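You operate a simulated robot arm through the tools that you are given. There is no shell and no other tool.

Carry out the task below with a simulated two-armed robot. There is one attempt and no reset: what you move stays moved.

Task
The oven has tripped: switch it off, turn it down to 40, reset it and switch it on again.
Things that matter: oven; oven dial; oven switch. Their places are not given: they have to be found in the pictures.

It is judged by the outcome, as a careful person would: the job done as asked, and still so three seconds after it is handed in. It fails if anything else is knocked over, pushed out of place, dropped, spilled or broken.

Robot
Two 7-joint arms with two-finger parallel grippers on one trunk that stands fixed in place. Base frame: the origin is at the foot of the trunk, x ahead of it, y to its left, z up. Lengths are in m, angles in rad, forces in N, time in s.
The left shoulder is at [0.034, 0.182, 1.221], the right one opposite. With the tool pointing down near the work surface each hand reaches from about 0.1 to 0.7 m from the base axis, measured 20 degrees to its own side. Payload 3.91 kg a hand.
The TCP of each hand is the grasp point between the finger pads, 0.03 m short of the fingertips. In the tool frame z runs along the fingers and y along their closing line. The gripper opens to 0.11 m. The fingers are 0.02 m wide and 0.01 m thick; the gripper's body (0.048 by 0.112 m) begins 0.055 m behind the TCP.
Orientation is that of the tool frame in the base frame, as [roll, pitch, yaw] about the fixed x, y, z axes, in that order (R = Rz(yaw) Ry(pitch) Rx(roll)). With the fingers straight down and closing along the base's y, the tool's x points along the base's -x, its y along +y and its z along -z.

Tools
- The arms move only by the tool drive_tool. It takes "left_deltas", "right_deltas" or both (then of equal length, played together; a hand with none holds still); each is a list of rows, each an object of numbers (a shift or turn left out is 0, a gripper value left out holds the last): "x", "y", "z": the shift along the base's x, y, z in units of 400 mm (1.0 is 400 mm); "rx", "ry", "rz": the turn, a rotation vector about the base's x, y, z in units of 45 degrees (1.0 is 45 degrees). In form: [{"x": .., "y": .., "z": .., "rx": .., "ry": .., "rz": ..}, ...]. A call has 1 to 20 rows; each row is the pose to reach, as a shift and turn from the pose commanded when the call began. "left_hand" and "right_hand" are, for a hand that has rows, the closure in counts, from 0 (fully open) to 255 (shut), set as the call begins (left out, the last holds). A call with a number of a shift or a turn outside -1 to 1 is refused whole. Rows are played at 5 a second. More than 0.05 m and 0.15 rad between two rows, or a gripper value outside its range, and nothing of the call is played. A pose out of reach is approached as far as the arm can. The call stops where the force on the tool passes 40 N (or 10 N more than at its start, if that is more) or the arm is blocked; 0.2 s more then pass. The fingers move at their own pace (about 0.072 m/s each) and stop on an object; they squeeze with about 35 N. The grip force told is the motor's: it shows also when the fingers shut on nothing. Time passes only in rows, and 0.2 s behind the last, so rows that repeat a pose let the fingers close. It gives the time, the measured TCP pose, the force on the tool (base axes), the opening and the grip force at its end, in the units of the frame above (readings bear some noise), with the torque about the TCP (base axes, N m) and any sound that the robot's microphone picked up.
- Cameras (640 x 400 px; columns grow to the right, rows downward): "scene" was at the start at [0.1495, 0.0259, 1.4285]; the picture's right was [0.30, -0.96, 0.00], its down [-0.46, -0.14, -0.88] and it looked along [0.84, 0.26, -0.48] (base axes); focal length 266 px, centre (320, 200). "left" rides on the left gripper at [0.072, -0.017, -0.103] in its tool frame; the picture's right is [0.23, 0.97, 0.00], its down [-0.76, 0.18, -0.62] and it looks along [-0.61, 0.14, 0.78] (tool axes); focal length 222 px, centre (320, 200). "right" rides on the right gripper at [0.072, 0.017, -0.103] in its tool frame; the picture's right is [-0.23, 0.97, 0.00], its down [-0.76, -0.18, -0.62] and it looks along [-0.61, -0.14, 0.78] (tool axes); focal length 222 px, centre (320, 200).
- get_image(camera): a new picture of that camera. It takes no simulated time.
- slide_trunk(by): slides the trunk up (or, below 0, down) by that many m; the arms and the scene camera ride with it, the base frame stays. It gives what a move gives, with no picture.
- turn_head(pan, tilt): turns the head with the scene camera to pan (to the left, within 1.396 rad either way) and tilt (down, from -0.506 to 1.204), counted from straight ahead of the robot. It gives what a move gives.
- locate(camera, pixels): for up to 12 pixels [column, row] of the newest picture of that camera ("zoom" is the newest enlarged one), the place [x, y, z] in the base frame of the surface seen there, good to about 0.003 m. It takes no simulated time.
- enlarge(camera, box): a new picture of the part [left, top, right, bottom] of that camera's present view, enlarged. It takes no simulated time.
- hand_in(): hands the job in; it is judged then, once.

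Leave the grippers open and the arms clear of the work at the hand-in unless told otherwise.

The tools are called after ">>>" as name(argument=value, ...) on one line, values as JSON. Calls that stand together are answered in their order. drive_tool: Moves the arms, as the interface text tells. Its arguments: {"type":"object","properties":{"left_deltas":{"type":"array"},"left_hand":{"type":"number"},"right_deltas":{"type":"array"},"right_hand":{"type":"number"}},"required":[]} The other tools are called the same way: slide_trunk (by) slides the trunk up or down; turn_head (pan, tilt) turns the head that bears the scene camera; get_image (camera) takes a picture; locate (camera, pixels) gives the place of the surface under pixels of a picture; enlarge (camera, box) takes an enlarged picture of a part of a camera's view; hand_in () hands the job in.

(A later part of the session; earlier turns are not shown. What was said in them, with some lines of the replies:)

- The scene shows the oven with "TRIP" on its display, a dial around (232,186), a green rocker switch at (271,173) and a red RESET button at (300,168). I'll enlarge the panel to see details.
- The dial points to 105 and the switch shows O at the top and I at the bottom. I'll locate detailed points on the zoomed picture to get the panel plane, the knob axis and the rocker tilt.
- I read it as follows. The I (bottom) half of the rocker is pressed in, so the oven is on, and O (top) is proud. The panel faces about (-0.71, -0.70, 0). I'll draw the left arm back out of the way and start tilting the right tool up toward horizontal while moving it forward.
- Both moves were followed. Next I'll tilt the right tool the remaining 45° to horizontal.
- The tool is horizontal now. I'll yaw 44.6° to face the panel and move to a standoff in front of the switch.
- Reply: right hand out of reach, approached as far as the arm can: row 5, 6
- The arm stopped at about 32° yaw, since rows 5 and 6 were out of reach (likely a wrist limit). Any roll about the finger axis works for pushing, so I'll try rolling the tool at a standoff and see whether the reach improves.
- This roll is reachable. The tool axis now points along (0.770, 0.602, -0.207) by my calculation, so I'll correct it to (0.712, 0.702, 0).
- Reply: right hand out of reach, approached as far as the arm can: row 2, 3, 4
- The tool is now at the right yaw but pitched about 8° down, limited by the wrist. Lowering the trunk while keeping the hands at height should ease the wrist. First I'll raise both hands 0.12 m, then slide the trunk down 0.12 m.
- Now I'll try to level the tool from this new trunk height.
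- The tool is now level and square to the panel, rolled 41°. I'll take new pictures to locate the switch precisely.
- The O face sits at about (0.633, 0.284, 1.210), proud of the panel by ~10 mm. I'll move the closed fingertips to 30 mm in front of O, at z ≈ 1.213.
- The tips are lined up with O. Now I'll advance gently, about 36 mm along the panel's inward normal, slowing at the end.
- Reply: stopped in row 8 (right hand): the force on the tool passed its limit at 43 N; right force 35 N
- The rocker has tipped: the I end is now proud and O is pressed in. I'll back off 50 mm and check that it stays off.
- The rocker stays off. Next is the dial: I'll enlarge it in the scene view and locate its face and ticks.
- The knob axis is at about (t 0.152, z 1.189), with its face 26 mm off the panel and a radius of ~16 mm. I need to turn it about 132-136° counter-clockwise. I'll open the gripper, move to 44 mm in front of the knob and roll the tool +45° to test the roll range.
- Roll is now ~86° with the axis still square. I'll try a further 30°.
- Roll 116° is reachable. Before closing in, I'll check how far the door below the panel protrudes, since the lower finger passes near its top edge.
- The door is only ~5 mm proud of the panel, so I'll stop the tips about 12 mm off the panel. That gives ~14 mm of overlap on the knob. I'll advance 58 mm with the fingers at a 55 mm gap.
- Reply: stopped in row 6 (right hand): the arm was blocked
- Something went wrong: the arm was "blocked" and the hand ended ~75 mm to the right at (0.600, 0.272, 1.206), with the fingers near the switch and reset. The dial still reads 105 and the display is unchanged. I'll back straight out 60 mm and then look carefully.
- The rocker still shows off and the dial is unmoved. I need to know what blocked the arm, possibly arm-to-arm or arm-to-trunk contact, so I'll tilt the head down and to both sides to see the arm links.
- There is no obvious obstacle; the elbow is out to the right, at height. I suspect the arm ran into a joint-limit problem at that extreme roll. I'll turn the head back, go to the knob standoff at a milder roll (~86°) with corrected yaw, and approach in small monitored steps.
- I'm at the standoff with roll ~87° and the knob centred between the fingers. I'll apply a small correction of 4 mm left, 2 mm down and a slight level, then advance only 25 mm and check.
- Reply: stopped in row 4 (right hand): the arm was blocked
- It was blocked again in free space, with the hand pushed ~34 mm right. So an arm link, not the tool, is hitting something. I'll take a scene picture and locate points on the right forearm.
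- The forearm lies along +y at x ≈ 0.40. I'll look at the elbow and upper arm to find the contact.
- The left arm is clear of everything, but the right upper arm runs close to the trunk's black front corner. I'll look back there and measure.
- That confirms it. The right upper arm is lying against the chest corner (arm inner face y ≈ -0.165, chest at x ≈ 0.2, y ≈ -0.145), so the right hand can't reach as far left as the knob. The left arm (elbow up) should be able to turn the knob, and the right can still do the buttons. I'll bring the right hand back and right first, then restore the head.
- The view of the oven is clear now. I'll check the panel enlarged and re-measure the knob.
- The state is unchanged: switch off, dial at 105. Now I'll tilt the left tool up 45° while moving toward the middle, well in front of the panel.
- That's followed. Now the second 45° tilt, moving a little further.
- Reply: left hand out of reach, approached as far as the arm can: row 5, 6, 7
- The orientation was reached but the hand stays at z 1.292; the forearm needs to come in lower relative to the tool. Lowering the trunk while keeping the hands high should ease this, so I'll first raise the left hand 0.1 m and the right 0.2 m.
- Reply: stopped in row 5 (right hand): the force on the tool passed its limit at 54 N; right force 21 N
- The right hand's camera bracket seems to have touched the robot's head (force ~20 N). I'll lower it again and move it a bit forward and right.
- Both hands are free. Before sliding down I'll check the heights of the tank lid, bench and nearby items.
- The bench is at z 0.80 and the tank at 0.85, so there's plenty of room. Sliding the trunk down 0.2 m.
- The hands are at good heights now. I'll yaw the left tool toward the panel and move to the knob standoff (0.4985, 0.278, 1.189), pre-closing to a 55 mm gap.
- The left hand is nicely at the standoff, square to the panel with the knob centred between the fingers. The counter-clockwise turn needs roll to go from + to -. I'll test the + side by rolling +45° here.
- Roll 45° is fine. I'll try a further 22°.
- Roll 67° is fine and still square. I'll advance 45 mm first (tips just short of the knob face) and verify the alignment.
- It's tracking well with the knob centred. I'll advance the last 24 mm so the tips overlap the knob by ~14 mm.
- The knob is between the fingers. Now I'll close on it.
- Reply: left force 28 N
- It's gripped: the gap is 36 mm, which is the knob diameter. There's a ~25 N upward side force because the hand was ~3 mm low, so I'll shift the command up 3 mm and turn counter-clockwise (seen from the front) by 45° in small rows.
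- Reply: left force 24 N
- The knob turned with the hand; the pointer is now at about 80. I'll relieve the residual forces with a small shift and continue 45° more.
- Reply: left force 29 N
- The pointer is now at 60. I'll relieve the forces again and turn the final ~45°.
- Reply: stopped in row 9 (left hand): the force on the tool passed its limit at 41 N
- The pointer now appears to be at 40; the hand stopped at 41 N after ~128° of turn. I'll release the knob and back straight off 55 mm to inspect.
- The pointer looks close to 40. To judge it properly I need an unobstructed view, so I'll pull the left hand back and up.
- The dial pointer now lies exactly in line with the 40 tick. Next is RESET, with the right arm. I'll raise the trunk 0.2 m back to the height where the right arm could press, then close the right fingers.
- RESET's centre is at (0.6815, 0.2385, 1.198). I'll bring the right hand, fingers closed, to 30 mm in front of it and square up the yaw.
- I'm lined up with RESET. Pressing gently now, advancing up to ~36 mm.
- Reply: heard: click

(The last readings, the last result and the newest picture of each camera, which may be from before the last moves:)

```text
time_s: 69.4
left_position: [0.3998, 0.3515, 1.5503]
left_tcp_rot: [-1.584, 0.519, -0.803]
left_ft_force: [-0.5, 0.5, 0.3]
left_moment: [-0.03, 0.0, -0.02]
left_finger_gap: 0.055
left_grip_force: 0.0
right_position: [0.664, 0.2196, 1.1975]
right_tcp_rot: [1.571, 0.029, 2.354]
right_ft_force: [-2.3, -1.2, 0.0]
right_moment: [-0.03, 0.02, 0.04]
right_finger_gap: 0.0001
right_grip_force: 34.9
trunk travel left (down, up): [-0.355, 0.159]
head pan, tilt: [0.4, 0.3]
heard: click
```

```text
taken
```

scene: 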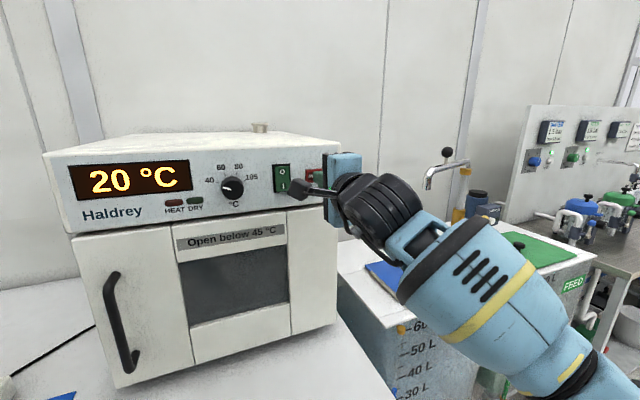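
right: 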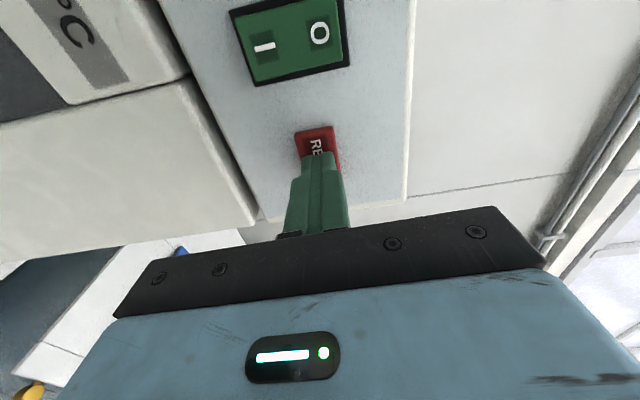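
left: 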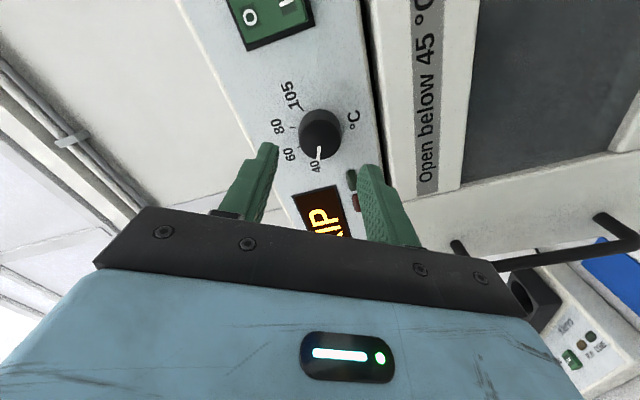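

Click heard, and the display changed from TRIP to "20 °C", so the reset worked. I'll back off 40 mm and shift over to 30 mm in front of the I end of the rocker (z ≈ 1.181).

>>> drive_tool(right_deltas=[{"x": -0.036, "y": -0.035}, {"x": -0.071, "y": -0.07}, {"x": -0.11, "y": -0.035, "z": -0.02}, {"x": -0.15, "y": 0.01, "z": -0.035}, {"x": -0.184, "y": 0.055, "z": -0.041}, {"x": -0.184, "y": 0.055, "z": -0.041}])

>>> get_image(camera="right")

>>> get_image(camera="scene")

```text
time_s: 70.8
left_position: [0.3991, 0.3515, 1.5502]
left_tcp_rot: [-1.583, 0.518, -0.804]
left_ft_force: [0.7, -0.2, -0.2]
left_moment: [-0.02, 0.0, -0.02]
left_finger_gap: 0.0549
left_grip_force: 0.1
right_position: [0.5954, 0.2341, 1.1851]
right_tcp_rot: [1.573, 0.029, 2.352]
right_ft_force: [-0.8, 0.8, -0.1]
right_moment: [0.02, 0.01, 0.0]
right_finger_gap: 0.0
right_grip_force: 34.7
right hand out of reach, approached as far as the arm can: row 5, 6
trunk travel left (down, up): [-0.355, 0.159]
head pan, tilt: [0.4, 0.3]
```

```text
taken
```

right: 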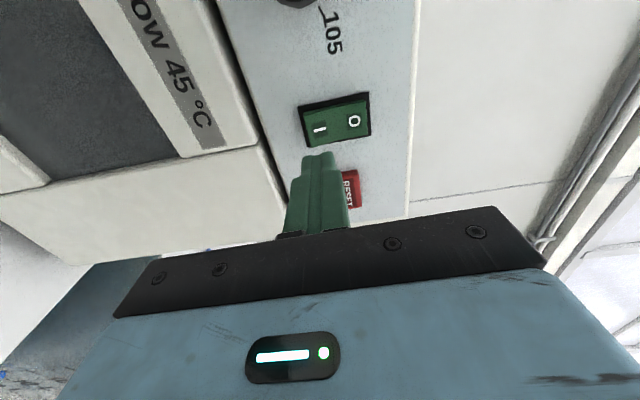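

```text
taken
```

scene: 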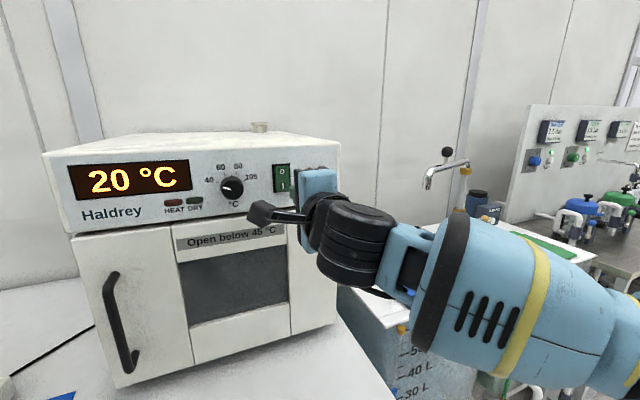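

A small reach limit left me ~9 mm to the right of the target. I'll roll back toward 45°, the roll that worked for the first press, and reposition.

>>> drive_tool(right_deltas=[{"x": -0.01, "y": -0.01, "rx": -0.119, "ry": -0.117}, {"x": -0.01, "y": -0.01, "rx": -0.237, "ry": -0.234}, {"x": -0.01, "y": -0.01, "rx": -0.356, "ry": -0.351}, {"x": -0.01, "y": -0.005, "rx": -0.475, "ry": -0.468}, {"x": -0.013, "y": 0.005, "z": -0.005, "rx": -0.593, "ry": -0.585}, {"x": -0.013, "y": 0.018, "z": -0.01, "rx": -0.712, "ry": -0.702}, {"x": -0.013, "y": 0.018, "z": -0.01, "rx": -0.712, "ry": -0.702}])

>>> get_image(camera="right")

```text
time_s: 72.4
left_position: [0.3993, 0.3506, 1.5502]
left_tcp_rot: [-1.584, 0.518, -0.804]
left_ft_force: [0.1, 1.2, -0.1]
left_moment: [0.01, 0.01, 0.01]
left_finger_gap: 0.0549
left_grip_force: 0.0
right_position: [0.6016, 0.2312, 1.1786]
right_tcp_rot: [1.577, 0.815, 2.361]
right_ft_force: [0.0, 0.2, -0.6]
right_moment: [0.02, 0.0, 0.02]
right_finger_gap: 0.0
right_grip_force: 34.8
right hand out of reach, approached as far as the arm can: row 5, 6, 7
trunk travel left (down, up): [-0.355, 0.159]
head pan, tilt: [0.4, 0.3]
```

```text
taken
```

right: 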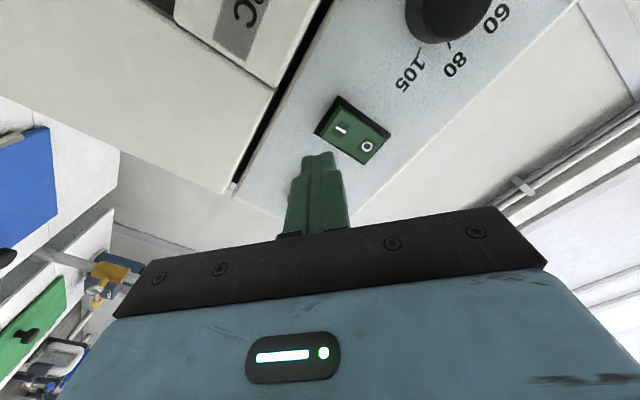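

At this lower height the wrist limit pushes me ~15 mm right. Lowering the trunk a bit should ease it: I'll back off 25 mm and raise the hand 0.08 m, then slide the trunk down 0.08 m.

>>> drive_tool(right_deltas=[{"x": -0.045, "y": -0.044, "z": 0.05}, {"x": -0.045, "y": -0.044, "z": 0.1}, {"x": -0.045, "y": -0.044, "z": 0.15}, {"x": -0.045, "y": -0.044, "z": 0.2}])

>>> slide_trunk(by=-0.08)

```text
time_s: 73.4
left_position: [0.3993, 0.3511, 1.5509]
left_tcp_rot: [-1.584, 0.516, -0.804]
left_ft_force: [-0.3, -0.7, 0.4]
left_moment: [0.0, 0.02, 0.02]
left_finger_gap: 0.0547
left_grip_force: 0.0
right_position: [0.5814, 0.2143, 1.2598]
right_tcp_rot: [1.575, 0.815, 2.356]
right_ft_force: [-0.5, 0.7, -1.0]
right_moment: [0.02, -0.03, 0.01]
right_finger_gap: 0.0001
right_grip_force: 34.9
trunk travel left (down, up): [-0.355, 0.159]
head pan, tilt: [0.4, 0.3]
```

```text
time_s: 74.5
left_position: [0.3983, 0.3517, 1.4713]
left_tcp_rot: [-1.583, 0.517, -0.805]
left_ft_force: [-0.5, -0.8, -0.9]
left_moment: [0.01, 0.01, -0.01]
left_finger_gap: 0.055
left_grip_force: 0.1
right_position: [0.5833, 0.2132, 1.1796]
right_tcp_rot: [1.573, 0.816, 2.355]
right_ft_force: [-0.5, 0.6, 0.2]
right_moment: [-0.04, -0.04, 0.02]
right_finger_gap: 0.0
right_grip_force: 34.7
trunk travel left (down, up): [-0.275, 0.239]
head pan, tilt: [0.4, 0.3]
```

Now I'll move to 30 mm in front of the I end: TCP (0.590, 0.2415, 1.180).

>>> drive_tool(right_deltas=[{"x": 0.009, "y": 0.036}, {"x": 0.0175, "y": 0.071, "z": 0.001}, {"x": 0.0175, "y": 0.071, "z": 0.001}])

>>> get_image(camera="right")

```text
time_s: 75.3
left_position: [0.3992, 0.3507, 1.4699]
left_tcp_rot: [-1.583, 0.52, -0.803]
left_ft_force: [-0.5, 0.4, 0.2]
left_moment: [0.02, 0.0, 0.0]
left_finger_gap: 0.055
left_grip_force: 0.2
right_position: [0.5912, 0.2423, 1.1784]
right_tcp_rot: [1.575, 0.815, 2.357]
right_ft_force: [0.1, -0.1, 0.0]
right_moment: [-0.03, -0.02, -0.05]
right_finger_gap: 0.0
right_grip_force: 34.8
trunk travel left (down, up): [-0.275, 0.239]
head pan, tilt: [0.4, 0.3]
```

```text
taken
```

right: 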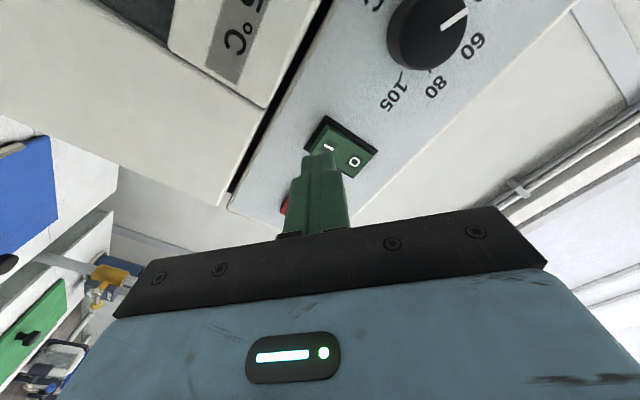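

I'm lined up with the I end. Pressing gently now.

>>> drive_tool(right_deltas=[{"x": 0.0178, "y": 0.0176, "z": 0.005}, {"x": 0.0356, "y": 0.0351, "z": 0.005}, {"x": 0.0463, "y": 0.0456, "z": 0.005}, {"x": 0.0516, "y": 0.0509, "z": 0.005}, {"x": 0.0552, "y": 0.0544, "z": 0.005}, {"x": 0.0587, "y": 0.0579, "z": 0.005}, {"x": 0.0614, "y": 0.0605, "z": 0.005}, {"x": 0.0641, "y": 0.0632, "z": 0.005}])

>>> get_image(camera="right")

>>> get_image(camera="scene")

```text
time_s: 76.9
left_position: [0.397, 0.3503, 1.471]
left_tcp_rot: [-1.581, 0.515, -0.802]
left_ft_force: [-0.1, -0.6, -0.4]
left_moment: [-0.01, 0.04, 0.05]
left_finger_gap: 0.0549
left_grip_force: 0.1
right_position: [0.6164, 0.2612, 1.1796]
right_tcp_rot: [1.573, 0.812, 2.359]
right_ft_force: [-19.3, -4.0, -1.7]
right_moment: [0.05, -0.27, 0.34]
right_finger_gap: 0.0
right_grip_force: 35.0
trunk travel left (down, up): [-0.275, 0.239]
head pan, tilt: [0.4, 0.3]
stopped in row 7 (right hand): the force on the tool passed its limit at 43 N (the readings are from after the stop); the commanded pose is now the measured one
```

```text
taken
```

right: 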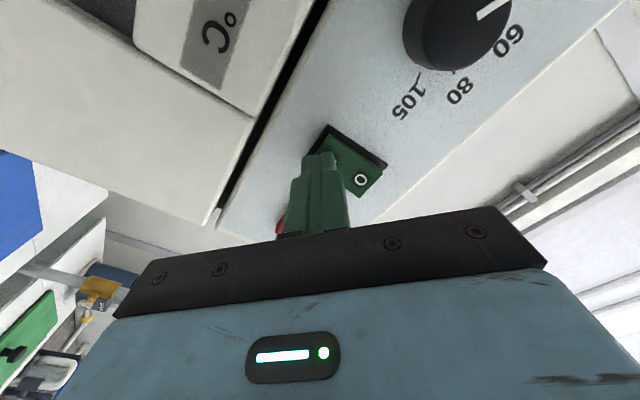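

```text
taken
```

scene: 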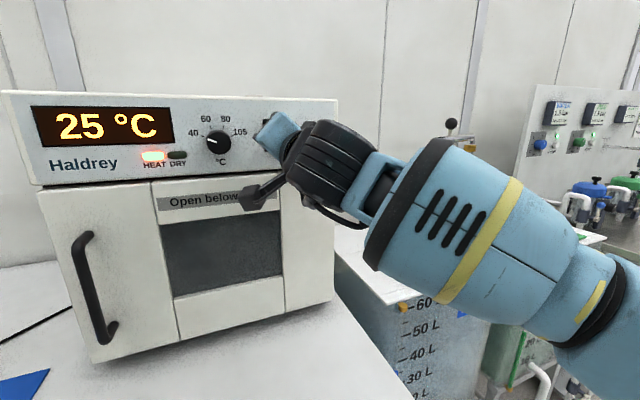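

The oven is on: the display shows 25 °C and HEAT is lit, with O proud again. I'll back the right hand straight off and then away to the right, opening the gripper, and check the oven.

>>> drive_tool(right_deltas=[{"x": -0.045, "y": -0.044}, {"x": -0.107, "y": -0.105}, {"x": -0.17, "y": -0.168}, {"x": -0.2, "y": -0.25}, {"x": -0.23, "y": -0.34}, {"x": -0.25, "y": -0.43}, {"x": -0.27, "y": -0.52}, {"x": -0.28, "y": -0.6}, {"x": -0.28, "y": -0.6}])

>>> drive_tool(left_deltas=[{"x": 0}, {"x": 0}, {"x": 0}, {"x": 0}, {"x": 0}], right_deltas=[{"x": 0}, {"x": 0}, {"x": 0}, {"x": 0}, {"x": 0}], left_hand=0, right_hand=0)

>>> get_image(camera="scene")

>>> enlarge(camera="scene", box=[130, 90, 345, 200])

```text
time_s: 78.9
left_position: [0.3994, 0.3525, 1.4703]
left_tcp_rot: [-1.583, 0.519, -0.806]
left_ft_force: [-0.2, 0.2, 0.5]
left_moment: [0.06, -0.02, -0.01]
left_finger_gap: 0.0552
left_grip_force: 0.1
right_position: [0.5083, 0.0205, 1.1784]
right_tcp_rot: [1.581, 0.81, 2.358]
right_ft_force: [0.1, -0.6, 0.2]
right_moment: [-0.02, 0.03, -0.02]
right_finger_gap: 0.0
right_grip_force: 34.8
trunk travel left (down, up): [-0.275, 0.239]
head pan, tilt: [0.4, 0.3]
```

```text
time_s: 80.1
left_position: [0.399, 0.3513, 1.4708]
left_tcp_rot: [-1.583, 0.518, -0.804]
left_ft_force: [-0.6, 0.4, 0.1]
left_moment: [-0.03, 0.02, -0.01]
left_finger_gap: 0.1101
left_grip_force: 0.0
right_position: [0.5074, 0.0213, 1.1784]
right_tcp_rot: [1.578, 0.812, 2.358]
right_ft_force: [-0.4, 0.2, 0.7]
right_moment: [0.02, -0.03, 0.0]
right_finger_gap: 0.1101
right_grip_force: 0.0
trunk travel left (down, up): [-0.275, 0.239]
head pan, tilt: [0.4, 0.3]
```

```text
taken
```

scene: 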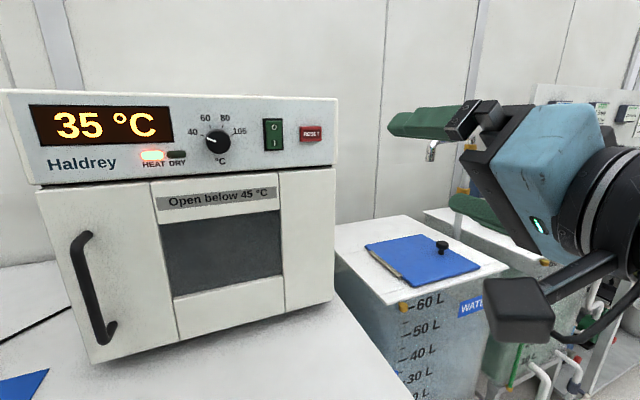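

```text
2.98 times, centred on (238, 145) of scene
```

zoom: 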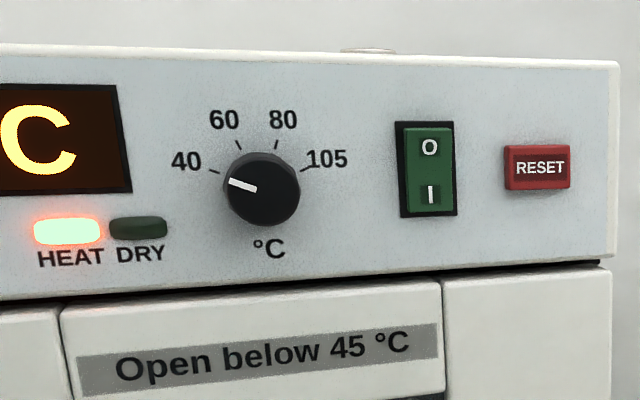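

The oven is heating (35 °C) with the dial at 40 and the switch on. I'll wait a couple of seconds holding still, to check that it settles at 40 and doesn't trip.

>>> drive_tool(right_deltas=[{"x": 0}, {"x": 0}, {"x": 0}, {"x": 0}, {"x": 0}, {"x": 0}, {"x": 0}, {"x": 0}, {"x": 0}, {"x": 0}, {"x": 0}, {"x": 0}, {"x": 0}, {"x": 0}, {"x": 0}, {"x": 0}, {"x": 0}, {"x": 0}, {"x": 0}, {"x": 0}])

>>> get_image(camera="scene")

```text
time_s: 84.3
left_position: [0.3986, 0.3504, 1.4695]
left_tcp_rot: [-1.584, 0.519, -0.802]
left_ft_force: [0.5, -1.1, 1.3]
left_moment: [0.01, -0.06, 0.0]
left_finger_gap: 0.1099
left_grip_force: 0.0
right_position: [0.507, 0.0198, 1.1783]
right_tcp_rot: [1.579, 0.812, 2.358]
right_ft_force: [0.3, 0.0, 0.7]
right_moment: [0.02, 0.03, -0.01]
right_finger_gap: 0.1097
right_grip_force: 0.0
trunk travel left (down, up): [-0.275, 0.239]
head pan, tilt: [0.4, 0.3]
```

```text
taken
```

scene: 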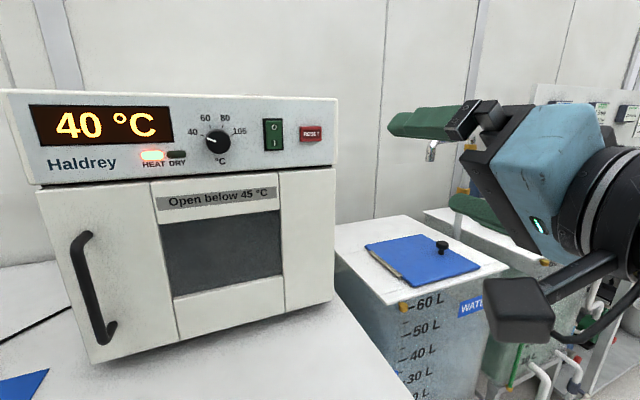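

The display has settled at 40 °C with HEAT lit, the dial at 40 and the switch on. Both grippers are open and clear of the oven, and nothing else has been disturbed. Handing in.

>>> hand_in()

```text
The job is handed in.
```

The oven is back on and holding 40 °C. I switched it off, turned the dial down from 105 to 40, pressed RESET, which cleared the TRIP display, and switched it on again. It heated up to 40 and showed no further trip before I handed in.

- **Arms used:** the right arm couldn't reach the dial because its upper arm came up against the robot's own chest. The left arm turned the dial and the right arm did the switch and RESET.
- **Contacts:** on the first, blocked try at the dial, the right hand was pushed sideways and its fingers touched the panel lightly near the switch and RESET. Nothing changed state. Later, while being raised, the right hand bumped something, probably the robot's own head (54 N). I saw no damage.
- **End state:** both grippers are open and clear of the oven. I saw nothing else moved or knocked over.
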